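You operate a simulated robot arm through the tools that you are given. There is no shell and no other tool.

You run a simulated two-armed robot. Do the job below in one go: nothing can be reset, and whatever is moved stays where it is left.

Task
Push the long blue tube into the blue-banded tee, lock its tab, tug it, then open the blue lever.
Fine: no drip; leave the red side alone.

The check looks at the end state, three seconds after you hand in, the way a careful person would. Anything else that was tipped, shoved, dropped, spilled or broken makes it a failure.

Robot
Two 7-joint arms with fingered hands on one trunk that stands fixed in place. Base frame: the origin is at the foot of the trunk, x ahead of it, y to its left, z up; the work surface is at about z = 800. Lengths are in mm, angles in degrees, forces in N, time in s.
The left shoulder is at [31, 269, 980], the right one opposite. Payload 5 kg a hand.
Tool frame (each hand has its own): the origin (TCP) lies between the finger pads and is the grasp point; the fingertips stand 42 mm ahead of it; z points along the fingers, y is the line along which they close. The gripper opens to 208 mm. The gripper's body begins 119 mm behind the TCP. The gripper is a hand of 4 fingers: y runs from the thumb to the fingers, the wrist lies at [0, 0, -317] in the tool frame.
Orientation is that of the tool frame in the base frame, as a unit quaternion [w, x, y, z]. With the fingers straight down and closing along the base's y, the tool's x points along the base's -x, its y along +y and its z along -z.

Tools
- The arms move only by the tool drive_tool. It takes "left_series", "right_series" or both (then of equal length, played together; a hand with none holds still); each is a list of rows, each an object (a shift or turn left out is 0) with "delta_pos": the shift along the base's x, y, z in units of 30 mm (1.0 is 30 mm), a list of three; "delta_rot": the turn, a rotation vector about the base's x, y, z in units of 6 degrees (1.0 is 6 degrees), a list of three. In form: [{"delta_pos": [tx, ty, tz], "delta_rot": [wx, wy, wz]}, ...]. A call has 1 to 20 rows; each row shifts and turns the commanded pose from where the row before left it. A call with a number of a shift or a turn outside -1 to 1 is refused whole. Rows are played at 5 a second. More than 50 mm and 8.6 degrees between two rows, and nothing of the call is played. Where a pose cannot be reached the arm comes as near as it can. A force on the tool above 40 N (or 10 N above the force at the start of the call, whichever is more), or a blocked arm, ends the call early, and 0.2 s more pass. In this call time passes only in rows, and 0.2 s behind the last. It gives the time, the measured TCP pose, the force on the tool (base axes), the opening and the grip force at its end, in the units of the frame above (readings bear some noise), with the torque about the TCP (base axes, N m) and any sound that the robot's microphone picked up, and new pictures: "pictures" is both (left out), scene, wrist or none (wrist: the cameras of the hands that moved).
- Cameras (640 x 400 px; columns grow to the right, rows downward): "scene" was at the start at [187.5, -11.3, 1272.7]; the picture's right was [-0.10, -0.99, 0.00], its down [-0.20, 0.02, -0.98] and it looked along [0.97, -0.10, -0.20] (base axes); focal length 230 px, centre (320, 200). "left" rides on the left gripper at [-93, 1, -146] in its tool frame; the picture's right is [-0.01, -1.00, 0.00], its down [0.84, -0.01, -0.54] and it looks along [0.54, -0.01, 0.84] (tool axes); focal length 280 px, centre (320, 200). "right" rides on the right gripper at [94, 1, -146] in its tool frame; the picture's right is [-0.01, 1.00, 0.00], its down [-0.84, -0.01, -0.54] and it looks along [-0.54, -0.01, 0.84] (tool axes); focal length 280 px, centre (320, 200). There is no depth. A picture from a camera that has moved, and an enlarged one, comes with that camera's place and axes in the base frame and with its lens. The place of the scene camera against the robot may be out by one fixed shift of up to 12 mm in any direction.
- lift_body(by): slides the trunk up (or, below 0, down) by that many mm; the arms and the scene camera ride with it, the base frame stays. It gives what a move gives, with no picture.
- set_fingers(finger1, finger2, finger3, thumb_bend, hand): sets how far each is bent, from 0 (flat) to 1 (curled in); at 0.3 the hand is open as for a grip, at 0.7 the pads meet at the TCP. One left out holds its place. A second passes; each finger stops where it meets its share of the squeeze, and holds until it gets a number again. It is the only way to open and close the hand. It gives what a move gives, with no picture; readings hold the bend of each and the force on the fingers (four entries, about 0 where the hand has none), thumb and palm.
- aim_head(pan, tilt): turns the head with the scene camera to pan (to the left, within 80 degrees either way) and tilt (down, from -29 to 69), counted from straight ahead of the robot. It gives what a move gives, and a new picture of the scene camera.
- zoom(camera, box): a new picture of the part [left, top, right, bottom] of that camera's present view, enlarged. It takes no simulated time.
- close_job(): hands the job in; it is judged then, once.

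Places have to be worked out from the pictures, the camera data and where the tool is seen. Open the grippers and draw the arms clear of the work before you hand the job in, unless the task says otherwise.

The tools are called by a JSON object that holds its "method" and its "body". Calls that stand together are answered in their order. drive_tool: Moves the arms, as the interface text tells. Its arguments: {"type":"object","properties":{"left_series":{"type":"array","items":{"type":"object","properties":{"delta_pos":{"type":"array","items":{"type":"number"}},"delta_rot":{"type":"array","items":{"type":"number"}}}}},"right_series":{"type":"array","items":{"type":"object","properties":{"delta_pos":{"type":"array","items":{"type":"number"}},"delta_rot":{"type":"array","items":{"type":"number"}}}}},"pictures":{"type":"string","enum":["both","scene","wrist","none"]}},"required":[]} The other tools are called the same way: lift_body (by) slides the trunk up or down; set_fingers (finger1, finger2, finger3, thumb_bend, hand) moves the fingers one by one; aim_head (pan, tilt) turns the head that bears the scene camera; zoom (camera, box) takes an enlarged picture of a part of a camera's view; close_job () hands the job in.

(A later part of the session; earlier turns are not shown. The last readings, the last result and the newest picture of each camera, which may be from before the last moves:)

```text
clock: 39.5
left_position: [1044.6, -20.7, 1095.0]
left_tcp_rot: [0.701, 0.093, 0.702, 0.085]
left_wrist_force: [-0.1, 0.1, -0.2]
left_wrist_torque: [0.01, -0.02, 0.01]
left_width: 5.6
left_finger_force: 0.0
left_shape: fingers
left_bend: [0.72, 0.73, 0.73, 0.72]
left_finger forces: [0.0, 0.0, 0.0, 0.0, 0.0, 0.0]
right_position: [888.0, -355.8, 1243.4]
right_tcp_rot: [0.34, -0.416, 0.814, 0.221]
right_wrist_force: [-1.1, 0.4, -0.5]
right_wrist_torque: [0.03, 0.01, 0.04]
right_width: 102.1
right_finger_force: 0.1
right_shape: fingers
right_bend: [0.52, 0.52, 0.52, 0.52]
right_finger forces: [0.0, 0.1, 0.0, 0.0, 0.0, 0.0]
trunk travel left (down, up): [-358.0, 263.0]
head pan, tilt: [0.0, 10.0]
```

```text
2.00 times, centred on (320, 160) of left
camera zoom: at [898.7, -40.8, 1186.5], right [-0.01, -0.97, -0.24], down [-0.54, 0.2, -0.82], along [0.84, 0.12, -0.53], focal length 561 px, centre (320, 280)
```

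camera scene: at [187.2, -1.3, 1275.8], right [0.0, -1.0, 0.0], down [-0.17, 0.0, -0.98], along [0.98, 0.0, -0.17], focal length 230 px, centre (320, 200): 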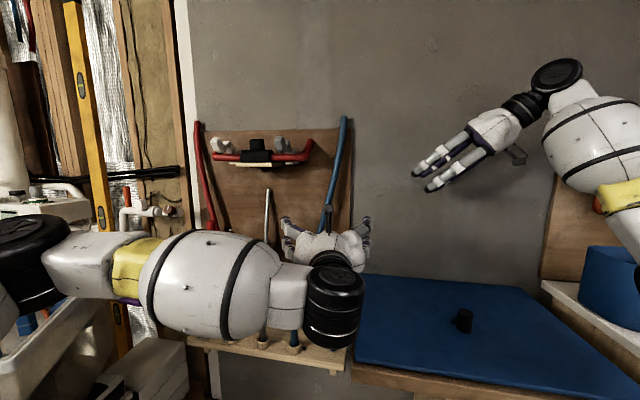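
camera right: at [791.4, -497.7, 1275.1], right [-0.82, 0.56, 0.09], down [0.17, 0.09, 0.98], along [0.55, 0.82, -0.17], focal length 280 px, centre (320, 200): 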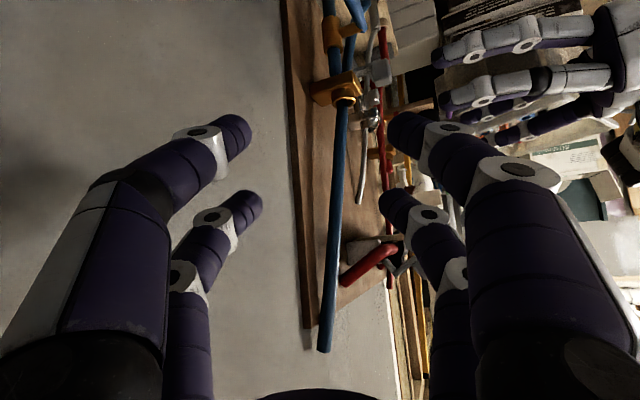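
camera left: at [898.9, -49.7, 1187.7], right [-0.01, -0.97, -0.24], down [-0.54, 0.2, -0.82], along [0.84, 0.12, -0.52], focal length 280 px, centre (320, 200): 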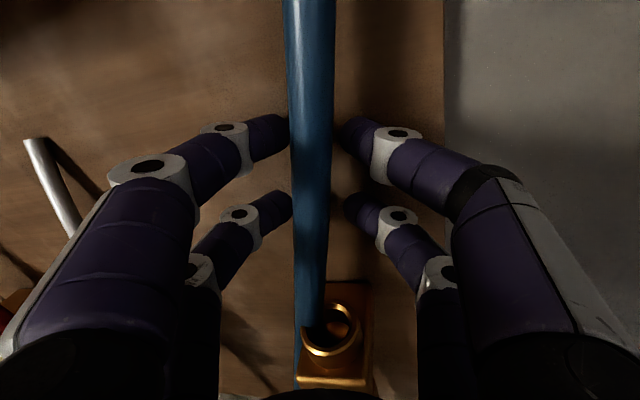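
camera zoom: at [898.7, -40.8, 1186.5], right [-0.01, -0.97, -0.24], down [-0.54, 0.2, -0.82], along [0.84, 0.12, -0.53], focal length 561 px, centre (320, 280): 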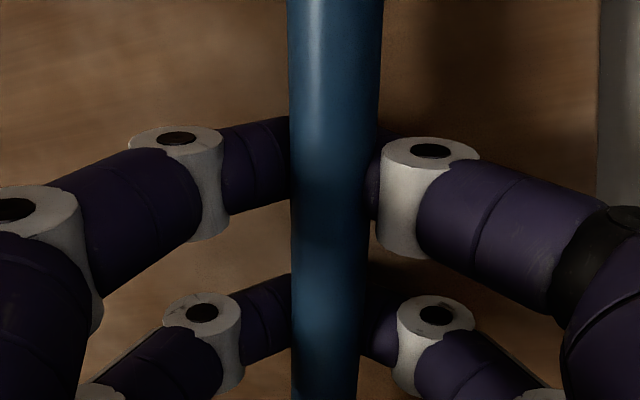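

The digits closed to about 5 mm with no force on them, so the tube is either caged inside the hand or not where I took it to be. The side view from the right hand will show whether the tips are behind, inside or in front of the tube.

{"method": "zoom", "body": {"camera": "right", "box": [310, 100, 406, 160]}}

{"method": "zoom", "body": {"camera": "left", "box": [280, 100, 360, 150]}}

{"method": "zoom", "body": {"camera": "left", "box": [280, 170, 360, 220]}}

```text
6.67 times, centred on (358, 130) of right
camera zoom: at [792.0, -498.4, 1273.8], right [-0.82, 0.57, 0.09], down [0.17, 0.09, 0.98], along [0.55, 0.82, -0.17], focal length 1869 px, centre (67, 667)
```

zoom: 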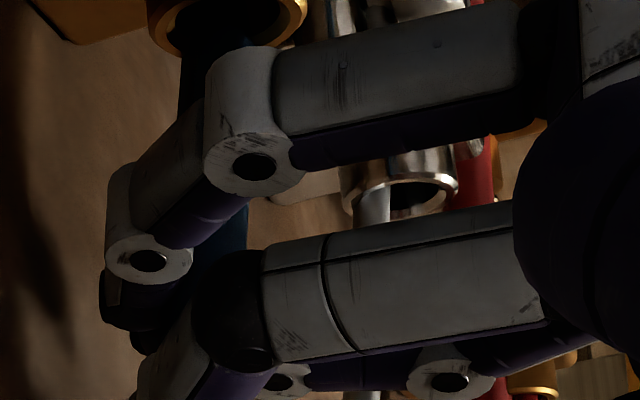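

```text
8.00 times, centred on (320, 125) of left
camera zoom: at [898.7, -40.8, 1186.5], right [-0.01, -0.97, -0.24], down [-0.54, 0.2, -0.82], along [0.84, 0.12, -0.53], focal length 2243 px, centre (320, 800)
```

zoom: 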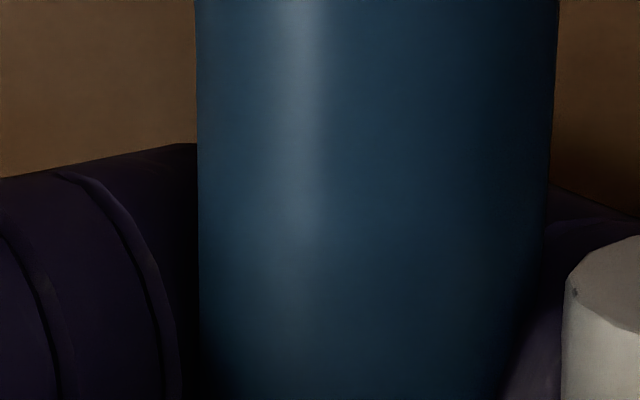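

```text
8.00 times, centred on (320, 195) of left
camera zoom: at [898.7, -40.8, 1186.5], right [-0.01, -0.97, -0.24], down [-0.54, 0.2, -0.82], along [0.84, 0.12, -0.53], focal length 2243 px, centre (320, 240)
```

zoom: 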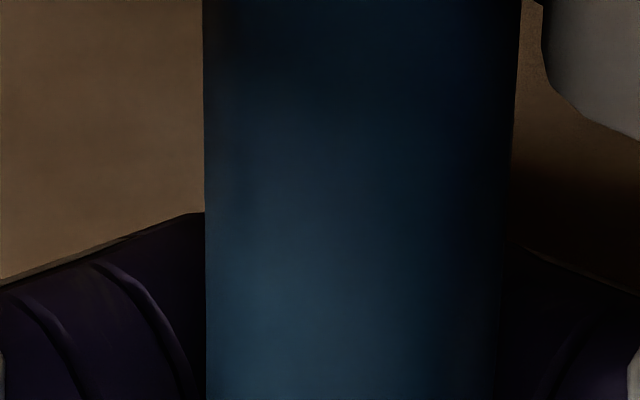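

The side view shows the tips beyond the tube, so the tube is either caged inside the hand or the digits pass through its drawn shape. I pull back 12 mm and watch the force and the picture to tell which.

{"method": "drive_tool", "body": {"left_series": [{"delta_pos": [-0.2, 0, 0]}, {"delta_pos": [-0.2, 0, 0]}], "pictures": "wrist"}}

{"method": "zoom", "body": {"camera": "left", "box": [160, 60, 480, 260]}}

{"method": "zoom", "body": {"camera": "right", "box": [280, 0, 440, 160]}}

```text
clock: 40.1
left_position: [1032.3, -21.0, 1094.5]
left_tcp_rot: [0.701, 0.093, 0.702, 0.086]
left_wrist_force: [0.4, -0.1, -0.1]
left_wrist_torque: [-0.03, -0.01, -0.03]
left_width: 5.5
left_finger_force: 0.1
left_shape: fingers
left_bend: [0.72, 0.73, 0.73, 0.72]
left_finger forces: [0.1, 0.0, 0.1, 0.0, 0.1, 0.0]
right_position: [886.2, -358.0, 1243.3]
right_tcp_rot: [0.341, -0.415, 0.814, 0.221]
right_wrist_force: [-0.4, -0.9, 0.3]
right_wrist_torque: [0.02, 0.0, 0.02]
right_width: 102.1
right_finger_force: 0.1
right_shape: fingers
right_bend: [0.52, 0.52, 0.52, 0.52]
right_finger forces: [0.1, 0.0, 0.0, 0.0, 0.0, 0.1]
trunk travel left (down, up): [-358.0, 263.0]
head pan, tilt: [0.0, 10.0]
camera left: at [886.7, -41.1, 1186.5], right [-0.01, -0.97, -0.24], down [-0.54, 0.2, -0.82], along [0.84, 0.12, -0.53], focal length 280 px, centre (320, 200)
```

left: 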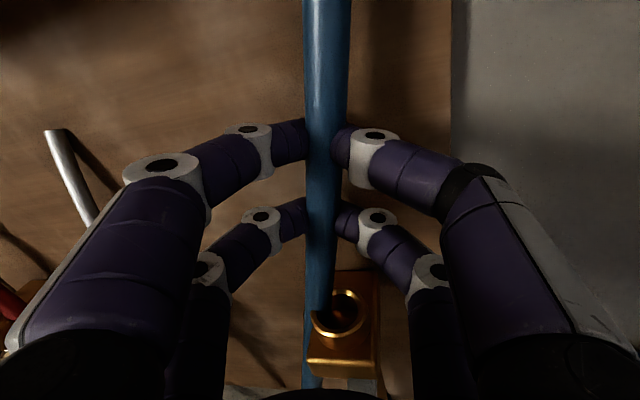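

```text
2.00 times, centred on (320, 160) of left
camera zoom: at [886.7, -41.1, 1186.5], right [-0.01, -0.97, -0.24], down [-0.54, 0.2, -0.82], along [0.84, 0.12, -0.53], focal length 561 px, centre (320, 280)
```

zoom: 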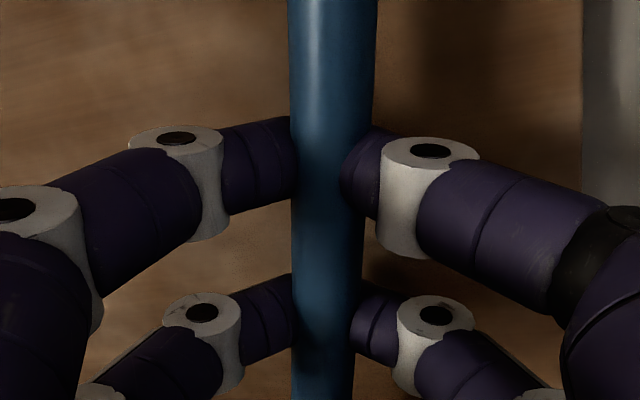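

```text
2.50 times, centred on (360, 80) of right
camera zoom: at [792.0, -498.4, 1273.9], right [-0.82, 0.57, 0.09], down [0.17, 0.09, 0.98], along [0.55, 0.82, -0.17], focal length 701 px, centre (220, 500)
```

zoom: 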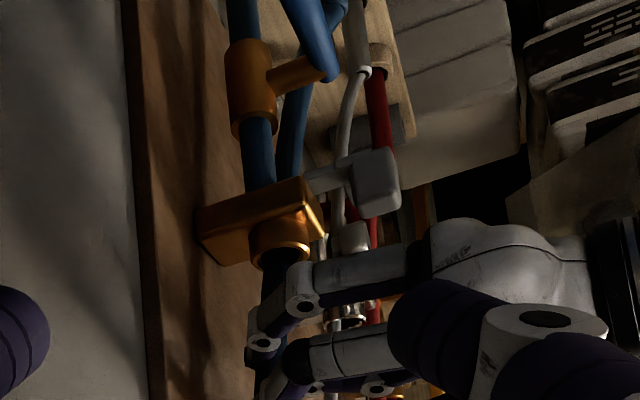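

The tube did not move and the digits pass through its middle, so that part is drawn but not solid, and only an end can be held. I withdraw the left hand to the left, and bring the right hand back to pointing forward in front of the tube's top end.

{"method": "set_fingers", "body": {"hand": "left", "finger1": 0.54, "finger2": 0.54, "finger3": 0.54, "thumb_bend": 0.54}}

{"method": "drive_tool", "body": {"left_series": [{"delta_pos": [-0.9, 0, 0]}, {"delta_pos": [-0.9, 0, 0]}, {"delta_pos": [-0.9, 0, 0]}, {"delta_pos": [-0.9, 0, 0]}, {"delta_pos": [-0.9, 0, 0]}, {"delta_pos": [-0.9, 0, 0]}, {"delta_pos": [-0.9, 0.3, 0]}, {"delta_pos": [-0.9, 0.5, 0]}, {"delta_pos": [-0.9, 0.5, 0]}, {"delta_pos": [-0.9, 0.5, 0], "delta_rot": [-0.8, 0, 0]}, {"delta_pos": [-0.9, 0.5, 0], "delta_rot": [-0.8, 0, 0]}, {"delta_pos": [-0.9, 0.5, 0], "delta_rot": [-0.8, 0, 0]}, {"delta_pos": [0, 0.5, 0]}, {"delta_pos": [0, 0.5, 0]}, {"delta_pos": [0, 0.5, 0]}, {"delta_pos": [0, 0, 0]}, {"delta_pos": [0, 0, 0]}], "right_series": [{"delta_rot": [0.87, -0.5, 0]}, {"delta_rot": [0.87, -0.5, 0]}, {"delta_rot": [0.87, -0.5, 0]}, {"delta_rot": [0.87, -0.5, 0]}, {"delta_rot": [0.87, -0.5, 0]}, {"delta_rot": [0.87, -0.5, 0]}, {"delta_rot": [0.87, -0.5, 0]}, {"delta_pos": [0, 0.3, 0.6], "delta_rot": [0, 0, -1]}, {"delta_pos": [0, 0.5, 0.6], "delta_rot": [0, 0, -1]}, {"delta_pos": [0, 0.8, 0.6], "delta_rot": [0, 0, -1]}, {"delta_pos": [0, 1, 0.6], "delta_rot": [0, 0, -1]}, {"delta_pos": [0, 1, 0.6], "delta_rot": [0, 0, -1]}, {"delta_pos": [0, 1, 0.6], "delta_rot": [0, 0, -1]}, {"delta_pos": [0, 1, 0.6], "delta_rot": [0, 0, -1]}, {"delta_pos": [0, 1, 0.7], "delta_rot": [0, 0, -1]}, {"delta_pos": [0, 1, 0.7], "delta_rot": [0, 0, -1]}, {"delta_pos": [0.2, 1, 0.6], "delta_rot": [0, 0, -1]}], "pictures": "both"}}

```text
clock: 41.1
left_position: [1031.1, -20.6, 1094.3]
left_tcp_rot: [0.701, 0.093, 0.702, 0.086]
left_wrist_force: [0.6, 0.1, 0.0]
left_wrist_torque: [-0.01, -0.03, 0.08]
left_width: 90.9
left_finger_force: 0.0
left_shape: fingers
left_bend: [0.54, 0.54, 0.54, 0.54]
left_finger forces: [0.1, 0.1, 0.0, 0.0, 0.0, 0.0]
right_position: [886.8, -356.8, 1243.9]
right_tcp_rot: [0.34, -0.416, 0.814, 0.222]
right_wrist_force: [1.3, -1.8, 0.6]
right_wrist_torque: [-0.03, 0.0, 0.0]
right_width: 102.3
right_finger_force: 0.2
right_shape: fingers
right_bend: [0.52, 0.52, 0.52, 0.52]
right_finger forces: [0.0, 0.0, 0.0, 0.0, 0.1, 0.0]
trunk travel left (down, up): [-358.0, 263.0]
head pan, tilt: [0.0, 10.0]
```

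```text
clock: 44.8
left_position: [707.2, 107.8, 1094.6]
left_tcp_rot: [0.707, 0.003, 0.707, -0.002]
left_wrist_force: [-0.8, 0.6, 0.7]
left_wrist_torque: [0.01, 0.04, -0.1]
left_width: 91.1
left_finger_force: 0.1
left_shape: fingers
left_bend: [0.54, 0.54, 0.54, 0.54]
left_finger forces: [0.0, 0.0, 0.0, 0.0, 0.0, 0.0]
right_position: [894.1, -96.6, 1430.8]
right_tcp_rot: [0.707, 0.037, 0.706, 0.036]
right_wrist_force: [0.2, 0.9, 1.0]
right_wrist_torque: [0.0, 0.0, -0.12]
right_width: 101.8
right_finger_force: 0.1
right_shape: fingers
right_bend: [0.52, 0.52, 0.52, 0.52]
right_finger forces: [0.1, 0.0, 0.1, 0.1, 0.0, 0.0]
trunk travel left (down, up): [-358.0, 263.0]
head pan, tilt: [0.0, 10.0]
camera scene: at [187.1, -1.1, 1275.8], right [0.0, -1.0, 0.0], down [-0.17, 0.0, -0.98], along [0.98, 0.0, -0.17], focal length 230 px, centre (320, 200)
camera right: at [747.7, -85.3, 1338.8], right [0.0, 0.99, 0.12], down [-0.54, -0.1, 0.84], along [0.84, -0.07, 0.54], focal length 280 px, centre (320, 200)
camera left: at [562.3, 111.6, 1189.5], right [-0.01, -1.0, 0.01], down [-0.54, -0.01, -0.84], along [0.84, -0.01, -0.54], focal length 280 px, centre (320, 200)
```

scene: 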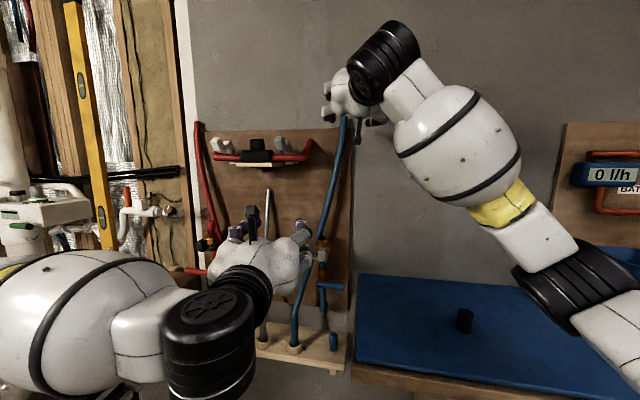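
right: 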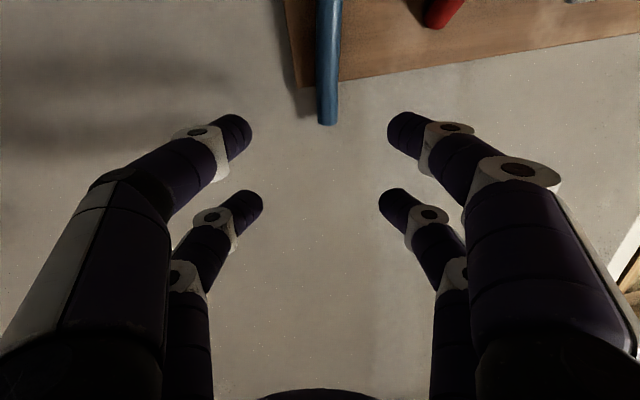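
left: 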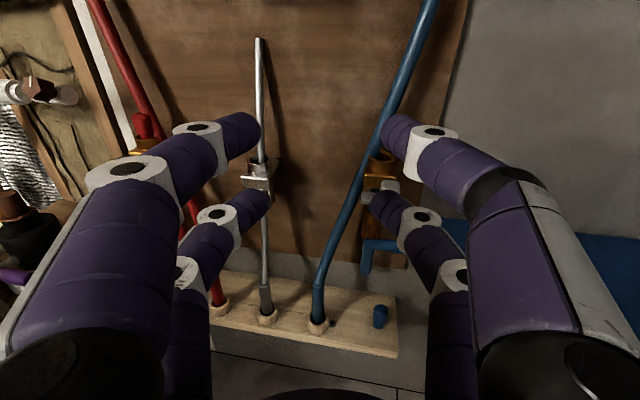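

The tube's top end is at about (1077, -90, 1440), standing 44 mm proud of the board. I set the right digits to 0.62 and approach at z = 1442, so the lower pair passes above the board's edge and meets the tube just below its end.

{"method": "set_fingers", "body": {"hand": "right", "finger1": 0.6, "finger2": 0.6, "finger3": 0.6, "thumb_bend": 0.6}}

{"method": "drive_tool", "body": {"right_series": [{"delta_pos": [0.8, 0.05, 0.07]}, {"delta_pos": [0.8, 0.05, 0.07]}, {"delta_pos": [0.8, 0.05, 0.07]}, {"delta_pos": [0.8, 0.05, 0.07]}, {"delta_pos": [0.8, 0.02, 0.07]}, {"delta_pos": [0.8, 0, 0.03]}], "pictures": "wrist"}}

```text
clock: 45.8
left_position: [708.2, 107.2, 1095.3]
left_tcp_rot: [0.707, 0.004, 0.707, -0.003]
left_wrist_force: [0.0, 0.5, 0.2]
left_wrist_torque: [-0.01, 0.01, -0.02]
left_width: 91.1
left_finger_force: 0.1
left_shape: fingers
left_bend: [0.54, 0.54, 0.54, 0.54]
left_finger forces: [0.1, 0.0, 0.1, 0.1, 0.1, 0.0]
right_position: [895.0, -99.2, 1429.0]
right_tcp_rot: [0.706, 0.037, 0.706, 0.037]
right_wrist_force: [0.1, 0.2, 0.1]
right_wrist_torque: [-0.02, 0.0, 0.01]
right_width: 60.6
right_finger_force: 0.1
right_shape: fingers
right_bend: [0.6, 0.6, 0.6, 0.6]
right_finger forces: [0.0, 0.0, 0.0, 0.1, 0.0, 0.0]
trunk travel left (down, up): [-358.0, 263.0]
head pan, tilt: [0.0, 10.0]
```

```text
clock: 47.1
left_position: [707.9, 107.4, 1094.5]
left_tcp_rot: [0.707, 0.004, 0.707, -0.003]
left_wrist_force: [0.0, -0.1, 0.1]
left_wrist_torque: [0.03, 0.01, 0.02]
left_width: 90.9
left_finger_force: 0.0
left_shape: fingers
left_bend: [0.54, 0.54, 0.54, 0.54]
left_finger forces: [0.1, 0.0, 0.0, 0.1, 0.1, 0.1]
right_position: [1036.2, -90.8, 1439.8]
right_tcp_rot: [0.706, 0.037, 0.706, 0.037]
right_wrist_force: [-0.5, -0.6, 0.2]
right_wrist_torque: [0.01, 0.0, 0.05]
right_width: 60.7
right_finger_force: 0.0
right_shape: fingers
right_bend: [0.6, 0.6, 0.6, 0.6]
right_finger forces: [0.0, 0.0, 0.0, 0.1, 0.1, 0.0]
trunk travel left (down, up): [-358.0, 263.0]
head pan, tilt: [0.0, 10.0]
camera right: at [890.6, -79.9, 1348.9], right [0.0, 0.99, 0.12], down [-0.54, -0.1, 0.84], along [0.84, -0.06, 0.54], focal length 280 px, centre (320, 200)
```

right: 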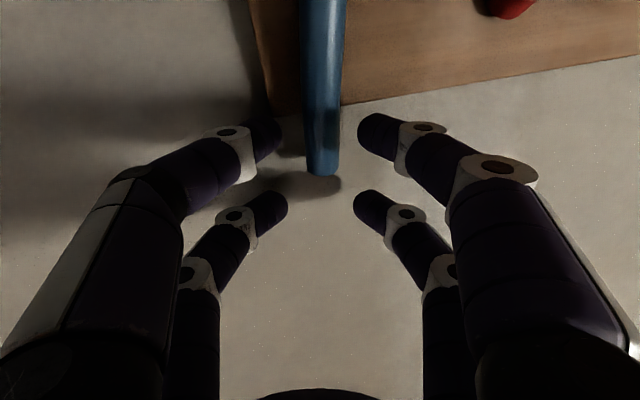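

The tube's end sits between the lower digits with clearance on both sides. I creep forward about 24 mm, stopping on contact.

{"method": "drive_tool", "body": {"right_series": [{"delta_pos": [0.27, 0, 0.05]}, {"delta_pos": [0.27, 0, 0]}, {"delta_pos": [0.27, 0, 0]}], "pictures": "wrist"}}

```text
clock: 47.8
left_position: [706.7, 107.0, 1095.6]
left_tcp_rot: [0.708, 0.005, 0.706, -0.004]
left_wrist_force: [-1.1, -0.4, 0.3]
left_wrist_torque: [0.0, -0.04, -0.03]
left_width: 91.3
left_finger_force: 0.0
left_shape: fingers
left_bend: [0.54, 0.54, 0.54, 0.54]
left_finger forces: [0.0, 0.1, 0.1, 0.1, 0.0, 0.1]
right_position: [1046.4, -90.3, 1447.6]
right_tcp_rot: [0.708, 0.036, 0.704, 0.037]
right_wrist_force: [-26.4, -1.4, -3.5]
right_wrist_torque: [0.15, 0.26, -1.06]
right_width: 59.4
right_finger_force: 12.6
right_shape: fingers
right_bend: [0.6, 0.6, 0.6, 0.6]
right_finger forces: [0.1, 0.0, 9.9, 0.0, 15.6, 0.0]
trunk travel left (down, up): [-358.0, 263.0]
head pan, tilt: [0.0, 10.0]
stopped in row 3 (right hand): the force on the tool passed its limit at 48 N (the readings are from after the stop); the commanded pose is now the measured one
camera right: at [900.0, -77.8, 1354.9], right [0.0, 0.99, 0.12], down [-0.54, -0.1, 0.83], along [0.84, -0.06, 0.54], focal length 280 px, centre (320, 200)
```

right: 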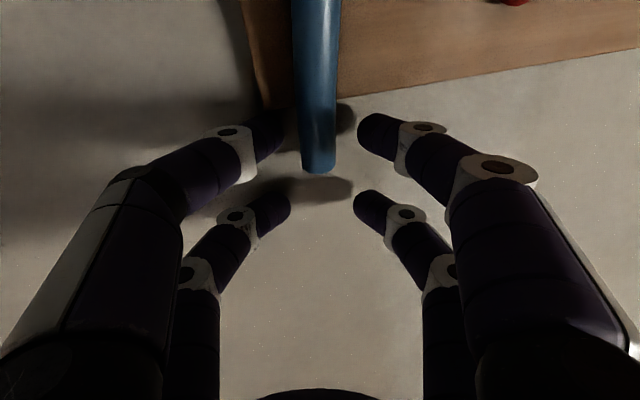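

The lower tips touched the wall or the board at x = 1046, with the tube inside their reach. I back off 3 mm and close to see whether this part of the tube is solid.

{"method": "drive_tool", "body": {"right_series": [{"delta_pos": [-0.1, 0.1, -0.15]}], "pictures": "none"}}

{"method": "set_fingers", "body": {"hand": "right", "finger1": 0.7, "finger2": 0.7, "finger3": 0.7, "thumb_bend": 0.7}}

{"method": "zoom", "body": {"camera": "right", "box": [160, 40, 480, 240]}}

```text
clock: 48.2
left_position: [707.2, 107.6, 1095.9]
left_tcp_rot: [0.708, 0.004, 0.707, -0.003]
left_wrist_force: [-0.3, 0.2, 0.6]
left_wrist_torque: [0.0, -0.03, 0.02]
left_width: 91.2
left_finger_force: 0.0
left_shape: fingers
left_bend: [0.54, 0.54, 0.54, 0.54]
left_finger forces: [0.0, 0.1, 0.0, 0.0, 0.1, 0.1]
right_position: [1045.4, -87.3, 1440.6]
right_tcp_rot: [0.708, 0.036, 0.704, 0.038]
right_wrist_force: [-4.2, 0.0, 9.4]
right_wrist_torque: [-0.38, -0.34, -0.06]
right_width: 59.6
right_finger_force: 6.4
right_shape: fingers
right_bend: [0.6, 0.6, 0.61, 0.6]
right_finger forces: [0.0, 0.1, 1.7, 0.1, 10.8, 0.1]
trunk travel left (down, up): [-358.0, 263.0]
head pan, tilt: [0.0, 10.0]
```

```text
clock: 49.2
left_position: [708.0, 107.5, 1095.3]
left_tcp_rot: [0.707, 0.004, 0.707, -0.003]
left_wrist_force: [0.1, 0.6, -0.1]
left_wrist_torque: [-0.02, -0.01, -0.01]
left_width: 91.4
left_finger_force: 0.1
left_shape: fingers
left_bend: [0.54, 0.54, 0.54, 0.54]
left_finger forces: [0.0, 0.0, 0.1, 0.0, 0.0, 0.0]
right_position: [1047.3, -86.4, 1439.3]
right_tcp_rot: [0.706, 0.035, 0.706, 0.037]
right_wrist_force: [0.0, -0.3, 1.0]
right_wrist_torque: [0.02, -0.06, -0.02]
right_width: 10.7
right_finger_force: 0.7
right_shape: fingers
right_bend: [0.7, 0.7, 0.7, 0.7]
right_finger forces: [0.1, 0.0, 0.1, 0.0, 1.0, 0.0]
trunk travel left (down, up): [-358.0, 263.0]
head pan, tilt: [0.0, 10.0]
```

```text
2.00 times, centred on (320, 140) of right
camera zoom: at [901.0, -75.6, 1347.0], right [0.0, 0.99, 0.12], down [-0.54, -0.1, 0.84], along [0.84, -0.06, 0.54], focal length 561 px, centre (320, 320)
```

zoom: 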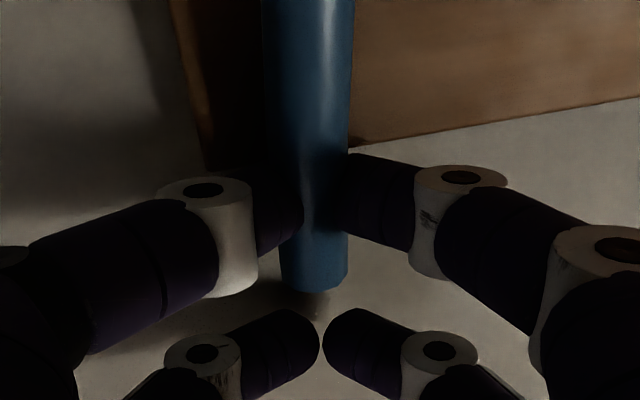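

Even at its end the tube is not solid: the digits sank into it with no force. So the part to hold must be the thick straight foot standing in the wooden cup, with the thin tube as its tail. I open the right hand and take it back to a viewing pose on the right.

{"method": "set_fingers", "body": {"hand": "right", "finger1": 0.52, "finger2": 0.52, "finger3": 0.52, "thumb_bend": 0.52}}

{"method": "drive_tool", "body": {"right_series": [{"delta_pos": [-0.8, 0, 0.0]}, {"delta_pos": [-0.8, 0, 0.0]}, {"delta_pos": [-0.8, 0, 0.0]}, {"delta_pos": [-0.8, 0, 0.0]}, {"delta_pos": [-0.8, 0, 0.0]}, {"delta_pos": [-0.8, 0, 0.0]}, {"delta_pos": [-0.6, -0.8, -0.6]}, {"delta_pos": [-0.3, -0.9, -0.6], "delta_rot": [0, 0, 1]}, {"delta_pos": [0, -1, -0.6], "delta_rot": [0, 0, 1]}, {"delta_pos": [0, -1, -0.6], "delta_rot": [0, 0, 1]}, {"delta_pos": [0, -1, -0.6], "delta_rot": [0, 0, 1]}, {"delta_pos": [0, -1, -0.6], "delta_rot": [0, 0, 1]}, {"delta_pos": [0, -0.8, -0.6], "delta_rot": [0, 0, 1]}, {"delta_pos": [0, -0.8, -0.6], "delta_rot": [0, 0, 1]}, {"delta_pos": [0, -0.8, -0.6], "delta_rot": [0, 0, 1]}, {"delta_pos": [0, -0.6, -0.6], "delta_rot": [0, 0, 1]}, {"delta_pos": [0, -0.5, -0.6], "delta_rot": [0, 0, 1]}], "pictures": "none"}}

```text
clock: 50.2
left_position: [704.0, 107.8, 1096.3]
left_tcp_rot: [0.708, 0.003, 0.706, -0.002]
left_wrist_force: [0.9, 0.4, 0.4]
left_wrist_torque: [0.0, 0.03, 0.01]
left_width: 91.3
left_finger_force: 0.1
left_shape: fingers
left_bend: [0.54, 0.54, 0.54, 0.54]
left_finger forces: [0.2, 0.1, 0.1, 0.0, 0.1, 0.0]
right_position: [1042.6, -85.1, 1444.4]
right_tcp_rot: [0.708, 0.035, 0.704, 0.038]
right_wrist_force: [-31.1, 12.5, 5.7]
right_wrist_torque: [-0.17, 0.12, -0.88]
right_width: 90.5
right_finger_force: 16.1
right_shape: fingers
right_bend: [0.52, 0.52, 0.56, 0.55]
right_finger forces: [0.0, 0.0, 9.4, 0.0, 22.6, 0.1]
trunk travel left (down, up): [-358.0, 263.0]
head pan, tilt: [0.0, 10.0]
```

```text
clock: 53.8
left_position: [707.3, 106.9, 1094.1]
left_tcp_rot: [0.707, 0.005, 0.708, -0.003]
left_wrist_force: [1.3, 0.6, 0.0]
left_wrist_torque: [0.01, -0.06, 0.02]
left_width: 91.5
left_finger_force: 0.1
left_shape: fingers
left_bend: [0.54, 0.54, 0.54, 0.54]
left_finger forces: [0.1, 0.1, 0.0, 0.0, 0.0, 0.1]
right_position: [874.9, -361.2, 1239.8]
right_tcp_rot: [0.593, -0.321, 0.629, 0.387]
right_wrist_force: [-0.2, 0.0, 0.7]
right_wrist_torque: [0.02, 0.01, 0.01]
right_width: 102.2
right_finger_force: 0.1
right_shape: fingers
right_bend: [0.52, 0.52, 0.52, 0.52]
right_finger forces: [0.1, 0.0, 0.1, 0.0, 0.0, 0.1]
trunk travel left (down, up): [-358.0, 263.0]
head pan, tilt: [0.0, 10.0]
```

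The right hand is back at the side. Raising the trunk keeps the left elbow higher and further from the bin when that hand reaches low, so I lift it 120 mm.

{"method": "lift_body", "body": {"by": 120}}

{"method": "drive_tool", "body": {"right_series": [{"delta_pos": [0, 0, -0.6], "delta_rot": [-0.87, 0.5, 0]}, {"delta_pos": [0, 0, -0.6], "delta_rot": [-0.87, 0.5, 0]}, {"delta_pos": [0, 0, -0.6], "delta_rot": [-0.87, 0.5, 0]}, {"delta_pos": [0, 0, -0.6], "delta_rot": [-0.87, 0.5, 0]}, {"delta_pos": [0, 0, -0.6], "delta_rot": [-0.87, 0.5, 0]}, {"delta_pos": [0, 0, -0.6], "delta_rot": [-0.87, 0.5, 0]}, {"delta_pos": [0, 0, -0.6], "delta_rot": [-0.87, 0.5, 0]}], "left_series": [{"delta_pos": [0, 0, -0.9], "delta_rot": [0, 0, -0.45]}, {"delta_pos": [0, 0, -0.9], "delta_rot": [0, 0, -0.45]}, {"delta_pos": [0, 0, -0.9], "delta_rot": [0, 0, -0.45]}, {"delta_pos": [0, 0, -0.9], "delta_rot": [0, 0, -0.45]}, {"delta_pos": [0, 0, -0.9]}, {"delta_pos": [0, 0, -0.9]}, {"delta_pos": [0, 0, -0.9]}], "pictures": "both"}}

{"method": "aim_head", "body": {"pan": 30, "tilt": 35}}

```text
clock: 55.3
left_position: [708.0, 108.3, 1213.2]
left_tcp_rot: [0.707, 0.004, 0.707, -0.003]
left_wrist_force: [0.7, 0.1, 0.3]
left_wrist_torque: [-0.01, -0.02, -0.02]
left_width: 91.0
left_finger_force: 0.1
left_shape: fingers
left_bend: [0.54, 0.54, 0.54, 0.54]
left_finger forces: [0.0, 0.0, 0.1, 0.0, 0.0, 0.0]
right_position: [875.6, -362.6, 1360.2]
right_tcp_rot: [0.593, -0.323, 0.629, 0.386]
right_wrist_force: [0.3, -0.4, -0.7]
right_wrist_torque: [0.06, -0.04, 0.05]
right_width: 102.2
right_finger_force: 0.0
right_shape: fingers
right_bend: [0.52, 0.52, 0.52, 0.52]
right_finger forces: [0.0, 0.0, 0.0, 0.0, 0.0, 0.0]
trunk travel left (down, up): [-478.0, 143.0]
head pan, tilt: [0.0, 10.0]
```

```text
clock: 56.9
left_position: [696.3, 78.9, 1038.0]
left_tcp_rot: [0.704, 0.067, 0.704, -0.067]
left_wrist_force: [0.7, -0.9, 0.4]
left_wrist_torque: [0.02, -0.01, 0.12]
left_width: 91.7
left_finger_force: 0.1
left_shape: fingers
left_bend: [0.54, 0.54, 0.54, 0.54]
left_finger forces: [0.0, 0.0, 0.0, 0.0, 0.0, 0.0]
left hand out of reach, approached as far as the arm can: row 4, 5, 6, 7
right_position: [876.1, -366.6, 1234.5]
right_tcp_rot: [0.341, -0.414, 0.814, 0.222]
right_wrist_force: [1.6, -1.5, -0.8]
right_wrist_torque: [0.3, -0.02, 0.16]
right_width: 102.3
right_finger_force: 0.0
right_shape: fingers
right_bend: [0.52, 0.52, 0.52, 0.52]
right_finger forces: [0.0, 0.0, 0.1, 0.0, 0.0, 0.0]
trunk travel left (down, up): [-478.0, 143.0]
head pan, tilt: [0.0, 10.0]
camera scene: at [171.9, -3.2, 1398.4], right [0.0, -1.0, 0.0], down [-0.17, 0.0, -0.98], along [0.98, 0.0, -0.17], focal length 230 px, centre (320, 200)
camera right: at [781.4, -508.1, 1265.1], right [-0.82, 0.57, 0.09], down [0.17, 0.09, 0.98], along [0.55, 0.82, -0.17], focal length 280 px, centre (320, 200)
camera left: at [553.6, 107.8, 1131.9], right [-0.19, -0.98, 0.01], down [-0.53, 0.09, -0.84], along [0.82, -0.17, -0.54], focal length 280 px, centre (320, 200)
```

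scene: 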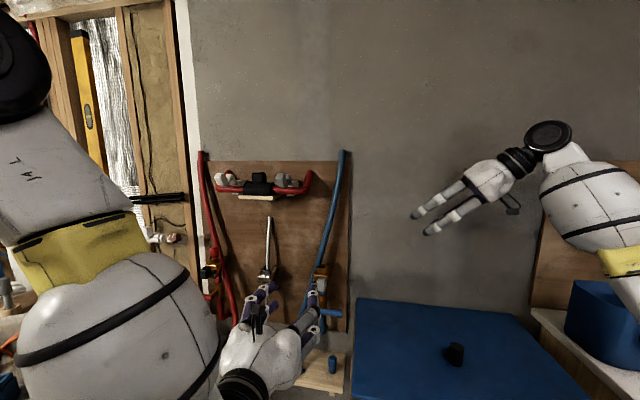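
right: 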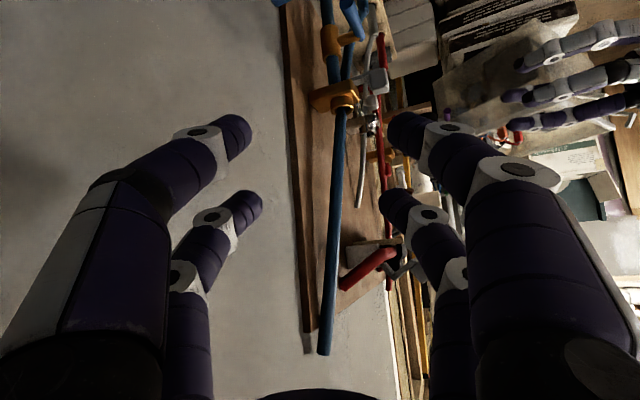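
left: 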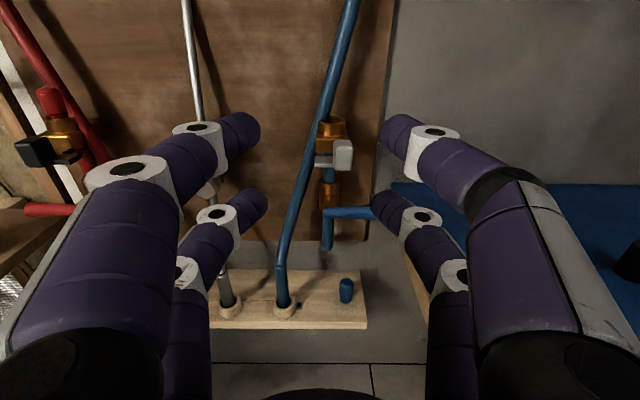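

```text
clock: 57.8
left_position: [694.4, 80.4, 1037.5]
left_tcp_rot: [0.703, 0.067, 0.705, -0.066]
left_wrist_force: [-1.1, -0.7, 0.2]
left_wrist_torque: [0.01, 0.01, 0.01]
left_width: 91.7
left_finger_force: 0.0
left_shape: fingers
left_bend: [0.54, 0.54, 0.54, 0.54]
left_finger forces: [0.0, 0.0, 0.0, 0.0, 0.1, 0.1]
right_position: [876.7, -363.1, 1237.6]
right_tcp_rot: [0.341, -0.415, 0.814, 0.221]
right_wrist_force: [0.3, 0.2, -0.1]
right_wrist_torque: [-0.02, -0.01, -0.01]
right_width: 102.2
right_finger_force: 0.1
right_shape: fingers
right_bend: [0.52, 0.52, 0.52, 0.52]
right_finger forces: [0.1, 0.0, 0.0, 0.0, 0.0, 0.0]
trunk travel left (down, up): [-478.0, 143.0]
head pan, tilt: [30.0, 35.0]
camera scene: at [154.6, 42.4, 1358.3], right [0.5, -0.87, 0.0], down [-0.5, -0.29, -0.82], along [0.71, 0.41, -0.57], focal length 230 px, centre (320, 200)
```

scene: 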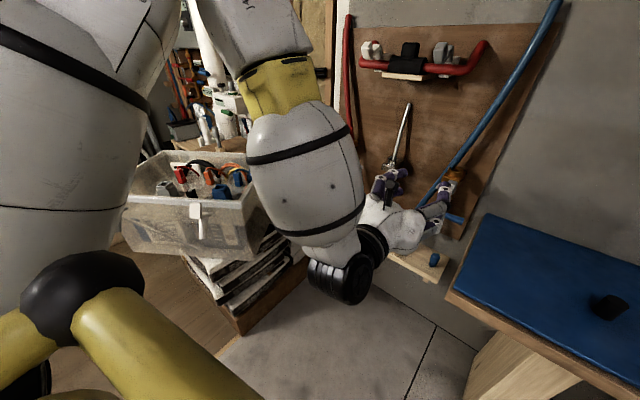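

The left arm reported a reach limit while folded close in, but its elbow is now high and clear of the bin. The straightened view puts the foot at about (1003, 100), from z = 520 to 685, so I move the left hand down and forward to a point 130 mm in front of it.

{"method": "drive_tool", "body": {"left_series": [{"delta_pos": [0.9, 0.15, -0.3]}, {"delta_pos": [0.9, 0.15, -0.5]}, {"delta_pos": [0.9, 0.15, -0.8]}, {"delta_pos": [0.7, 0.15, -0.9]}, {"delta_pos": [0.6, 0.15, -0.9]}, {"delta_pos": [0.5, 0.15, -0.95]}, {"delta_pos": [0.5, 0.15, -0.95]}, {"delta_pos": [0.5, 0.15, -0.95]}, {"delta_pos": [0.4, 0.15, -0.95]}, {"delta_pos": [0.2, 0.15, -0.95]}], "pictures": "both"}}

```text
clock: 60.0
left_position: [790.1, -44.4, 882.9]
left_tcp_rot: [0.701, 0.064, 0.707, -0.063]
left_wrist_force: [0.7, 0.1, 0.5]
left_wrist_torque: [-0.01, 0.0, -0.02]
left_width: 91.7
left_finger_force: 0.0
left_shape: fingers
left_bend: [0.54, 0.54, 0.54, 0.54]
left_finger forces: [0.0, 0.0, 0.1, 0.0, 0.1, 0.0]
left hand out of reach, approached as far as the arm can: row 1, 2, 3, 4, 5, 6, 7, 8, 9, 10
right_position: [876.5, -363.5, 1236.3]
right_tcp_rot: [0.341, -0.415, 0.814, 0.222]
right_wrist_force: [0.4, 0.5, 0.2]
right_wrist_torque: [0.05, 0.06, 0.05]
right_width: 102.0
right_finger_force: 0.0
right_shape: fingers
right_bend: [0.52, 0.52, 0.52, 0.52]
right_finger forces: [0.0, 0.0, 0.0, 0.0, 0.1, 0.0]
trunk travel left (down, up): [-478.0, 143.0]
head pan, tilt: [30.0, 35.0]
camera scene: at [155.2, 42.4, 1358.1], right [0.5, -0.87, 0.0], down [-0.5, -0.29, -0.82], along [0.71, 0.41, -0.57], focal length 230 px, centre (320, 200)
camera left: at [650.0, -16.3, 979.0], right [-0.18, -0.98, 0.01], down [-0.54, 0.09, -0.84], along [0.82, -0.16, -0.55], focal length 280 px, centre (320, 200)
```

scene: 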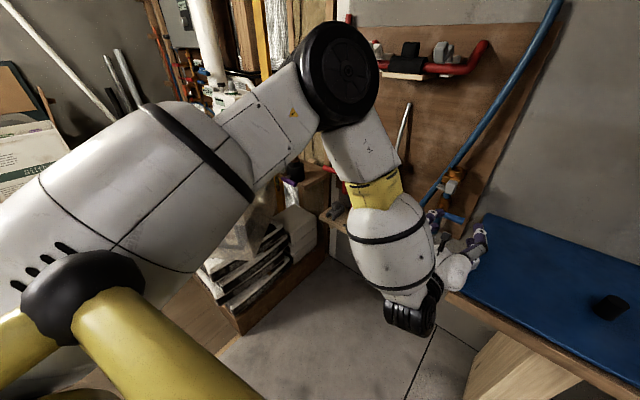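
left: 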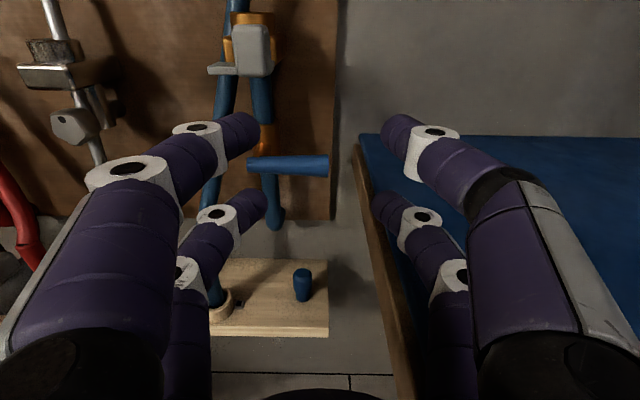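

The left arm hit a joint limit, because with the trunk this high a level hand bends the wrist too far for low points. I ease the command back and pitch the left hand 42 degrees down, which brings the wrist up and back and should restore its reach.

{"method": "drive_tool", "body": {"left_series": [{"delta_pos": [-0.4, -0.6, 0.6], "delta_rot": [0.189, 0.982, 0]}, {"delta_pos": [-0.4, -0.6, 0.6], "delta_rot": [0.189, 0.982, 0]}, {"delta_pos": [-0.4, -0.5, 0.6], "delta_rot": [0.189, 0.982, 0]}, {"delta_pos": [-0.4, -0.4, 0.6], "delta_rot": [0.189, 0.982, 0]}, {"delta_pos": [-0.4, -0.4, 0.5], "delta_rot": [0.189, 0.982, 0]}, {"delta_pos": [-0.4, -0.4, 0.5], "delta_rot": [0.189, 0.982, 0]}, {"delta_pos": [-0.4, 0, 0.5], "delta_rot": [0.189, 0.982, 0]}], "pictures": "both"}}

```text
clock: 61.6
left_position: [707.1, -129.7, 1000.6]
left_tcp_rot: [0.404, 0.09, 0.909, -0.043]
left_wrist_force: [-0.5, 0.5, -0.3]
left_wrist_torque: [-0.04, -0.04, -0.04]
left_width: 91.4
left_finger_force: 0.0
left_shape: fingers
left_bend: [0.54, 0.54, 0.54, 0.54]
left_finger forces: [0.1, 0.1, 0.0, 0.1, 0.0, 0.0]
right_position: [874.6, -364.3, 1235.8]
right_tcp_rot: [0.341, -0.416, 0.813, 0.221]
right_wrist_force: [-0.6, 0.1, 0.1]
right_wrist_torque: [-0.06, 0.04, -0.03]
right_width: 101.8
right_finger_force: 0.1
right_shape: fingers
right_bend: [0.52, 0.52, 0.52, 0.52]
right_finger forces: [0.0, 0.0, 0.0, 0.0, 0.1, 0.1]
trunk travel left (down, up): [-478.0, 143.0]
head pan, tilt: [30.0, 35.0]
camera scene: at [154.4, 42.5, 1358.3], right [0.5, -0.87, 0.0], down [-0.5, -0.29, -0.82], along [0.71, 0.41, -0.57], focal length 230 px, centre (320, 200)
camera left: at [664.4, -117.8, 1169.2], right [-0.19, -0.98, 0.01], down [-0.95, 0.18, -0.26], along [0.26, -0.06, -0.96], focal length 280 px, centre (320, 200)
```

scene: 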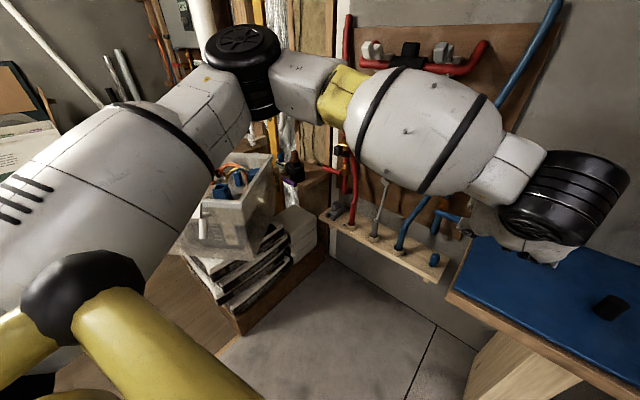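
left: 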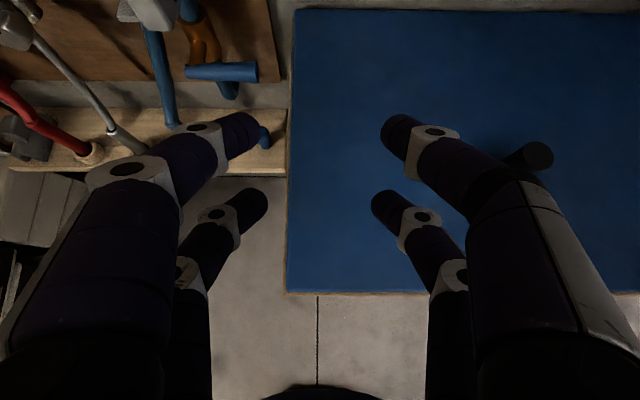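

The left arm moves freely again, now pitched 42 degrees down over the table. I bring it across to 130 mm short of the foot along the tool's axis, well in front of the lever all the way.

{"method": "drive_tool", "body": {"left_series": [{"delta_pos": [0.3, 0.9, -0.5]}, {"delta_pos": [0.4, 0.9, -0.6]}, {"delta_pos": [0.5, 0.9, -0.9]}, {"delta_pos": [0.6, 0.9, -0.95]}, {"delta_pos": [0.7, 0.9, -0.95]}, {"delta_pos": [0.7, 0.9, -0.95]}, {"delta_pos": [0.7, 0.9, -0.95]}, {"delta_pos": [0.8, 0.7, -0.95]}, {"delta_pos": [0.8, 0.6, -0.95]}, {"delta_pos": [0.7, 0.5, -0.95]}, {"delta_pos": [0.5, 0.1, -0.8]}], "pictures": "both"}}

```text
clock: 64.0
left_position: [910.2, 114.1, 718.0]
left_tcp_rot: [0.405, 0.089, 0.909, -0.042]
left_wrist_force: [0.7, 0.5, 0.4]
left_wrist_torque: [0.01, 0.13, -0.03]
left_width: 91.4
left_finger_force: 0.1
left_shape: fingers
left_bend: [0.54, 0.54, 0.54, 0.54]
left_finger forces: [0.1, 0.0, 0.0, 0.1, 0.0, 0.0]
right_position: [876.4, -364.3, 1235.4]
right_tcp_rot: [0.341, -0.416, 0.814, 0.221]
right_wrist_force: [0.5, -0.1, -0.7]
right_wrist_torque: [-0.01, 0.03, 0.01]
right_width: 102.0
right_finger_force: 0.1
right_shape: fingers
right_bend: [0.52, 0.52, 0.52, 0.52]
right_finger forces: [0.0, 0.1, 0.0, 0.0, 0.0, 0.1]
trunk travel left (down, up): [-478.0, 143.0]
head pan, tilt: [30.0, 35.0]
camera scene: at [155.0, 42.4, 1358.2], right [0.5, -0.87, 0.0], down [-0.5, -0.29, -0.82], along [0.71, 0.41, -0.57], focal length 230 px, centre (320, 200)
camera left: at [867.2, 126.8, 885.5], right [-0.19, -0.98, 0.02], down [-0.95, 0.18, -0.27], along [0.26, -0.06, -0.96], focal length 280 px, centre (320, 200)
```

scene: 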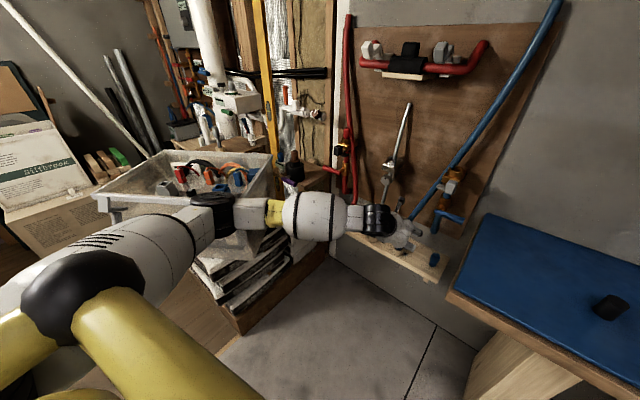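
left: 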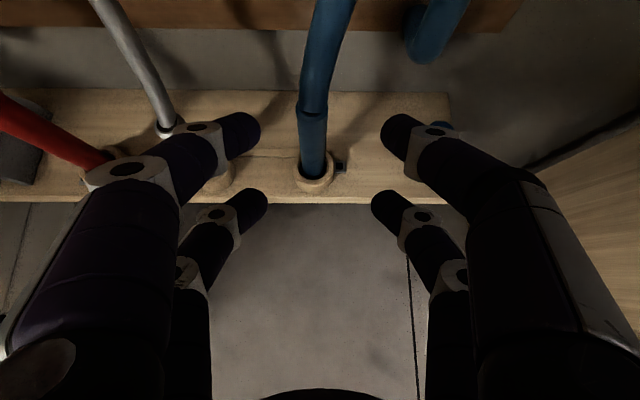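

The arm is stretched out well and the foot shows at about (995, 103), between the digits in y. A level hand would grip a vertical foot more evenly, so I pitch back up 30 degrees in place and see whether the arm allows it.

{"method": "drive_tool", "body": {"left_series": [{"delta_pos": [-0.2, 0, -0.3], "delta_rot": [-0.189, -0.982, 0]}, {"delta_pos": [-0.2, 0, -0.3], "delta_rot": [-0.189, -0.982, 0]}, {"delta_pos": [-0.2, 0, -0.3], "delta_rot": [-0.189, -0.982, 0]}, {"delta_pos": [-0.2, 0, -0.3], "delta_rot": [-0.189, -0.982, 0]}, {"delta_pos": [-0.2, 0, -0.3], "delta_rot": [-0.189, -0.982, 0]}], "pictures": "both"}}

{"method": "zoom", "body": {"camera": "scene", "box": [90, 130, 450, 300]}}

```text
clock: 65.2
left_position: [901.4, 116.1, 704.2]
left_tcp_rot: [0.475, 0.086, 0.875, -0.049]
left_wrist_force: [0.0, 0.8, 0.0]
left_wrist_torque: [0.0, 0.0, -0.02]
left_width: 92.0
left_finger_force: 0.1
left_shape: fingers
left_bend: [0.54, 0.54, 0.54, 0.54]
left_finger forces: [0.1, 0.1, 0.1, 0.1, 0.0, 0.0]
left hand out of reach, approached as far as the arm can: row 2, 3, 4, 5
right_position: [873.9, -363.7, 1236.8]
right_tcp_rot: [0.341, -0.416, 0.814, 0.222]
right_wrist_force: [0.2, 0.7, 0.0]
right_wrist_torque: [-0.04, -0.02, -0.05]
right_width: 102.2
right_finger_force: 0.0
right_shape: fingers
right_bend: [0.52, 0.52, 0.52, 0.52]
right_finger forces: [0.1, 0.0, 0.0, 0.0, 0.1, 0.1]
trunk travel left (down, up): [-478.0, 143.0]
head pan, tilt: [30.0, 35.0]
camera scene: at [154.6, 42.3, 1358.3], right [0.5, -0.87, 0.0], down [-0.5, -0.29, -0.82], along [0.71, 0.41, -0.57], focal length 230 px, centre (320, 200)
camera left: at [832.4, 132.1, 862.3], right [-0.19, -0.98, 0.02], down [-0.9, 0.16, -0.41], along [0.4, -0.09, -0.91], focal length 280 px, centre (320, 200)
```

scene: 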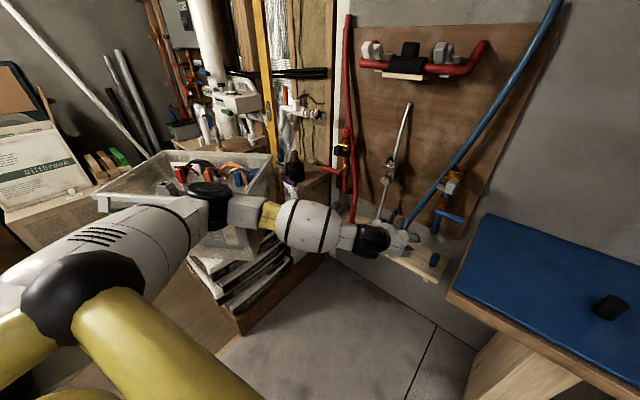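
left: 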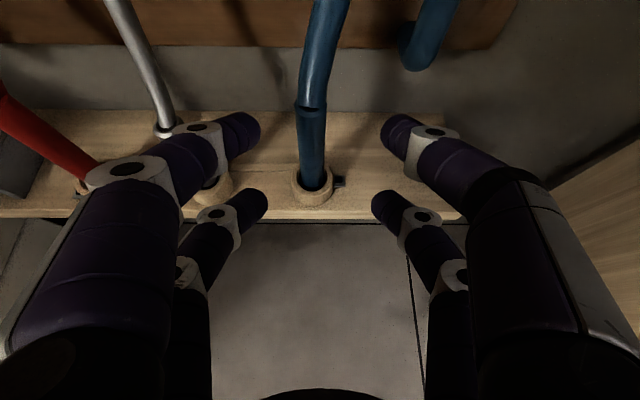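

```text
1.78 times, centred on (270, 215) of scene
camera zoom: at [154.6, 42.3, 1358.3], right [0.5, -0.87, 0.0], down [-0.5, -0.29, -0.82], along [0.71, 0.41, -0.57], focal length 410 px, centre (409, 173)
```

zoom: 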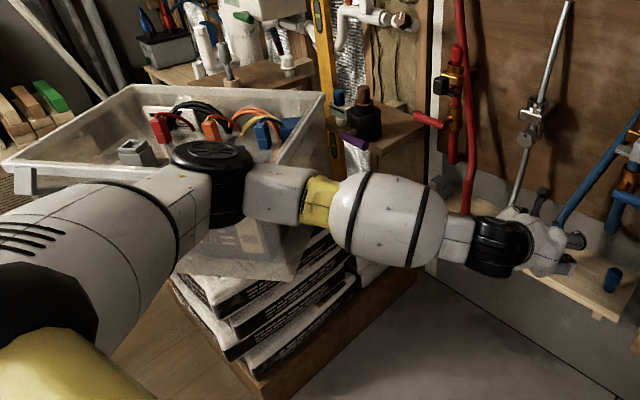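

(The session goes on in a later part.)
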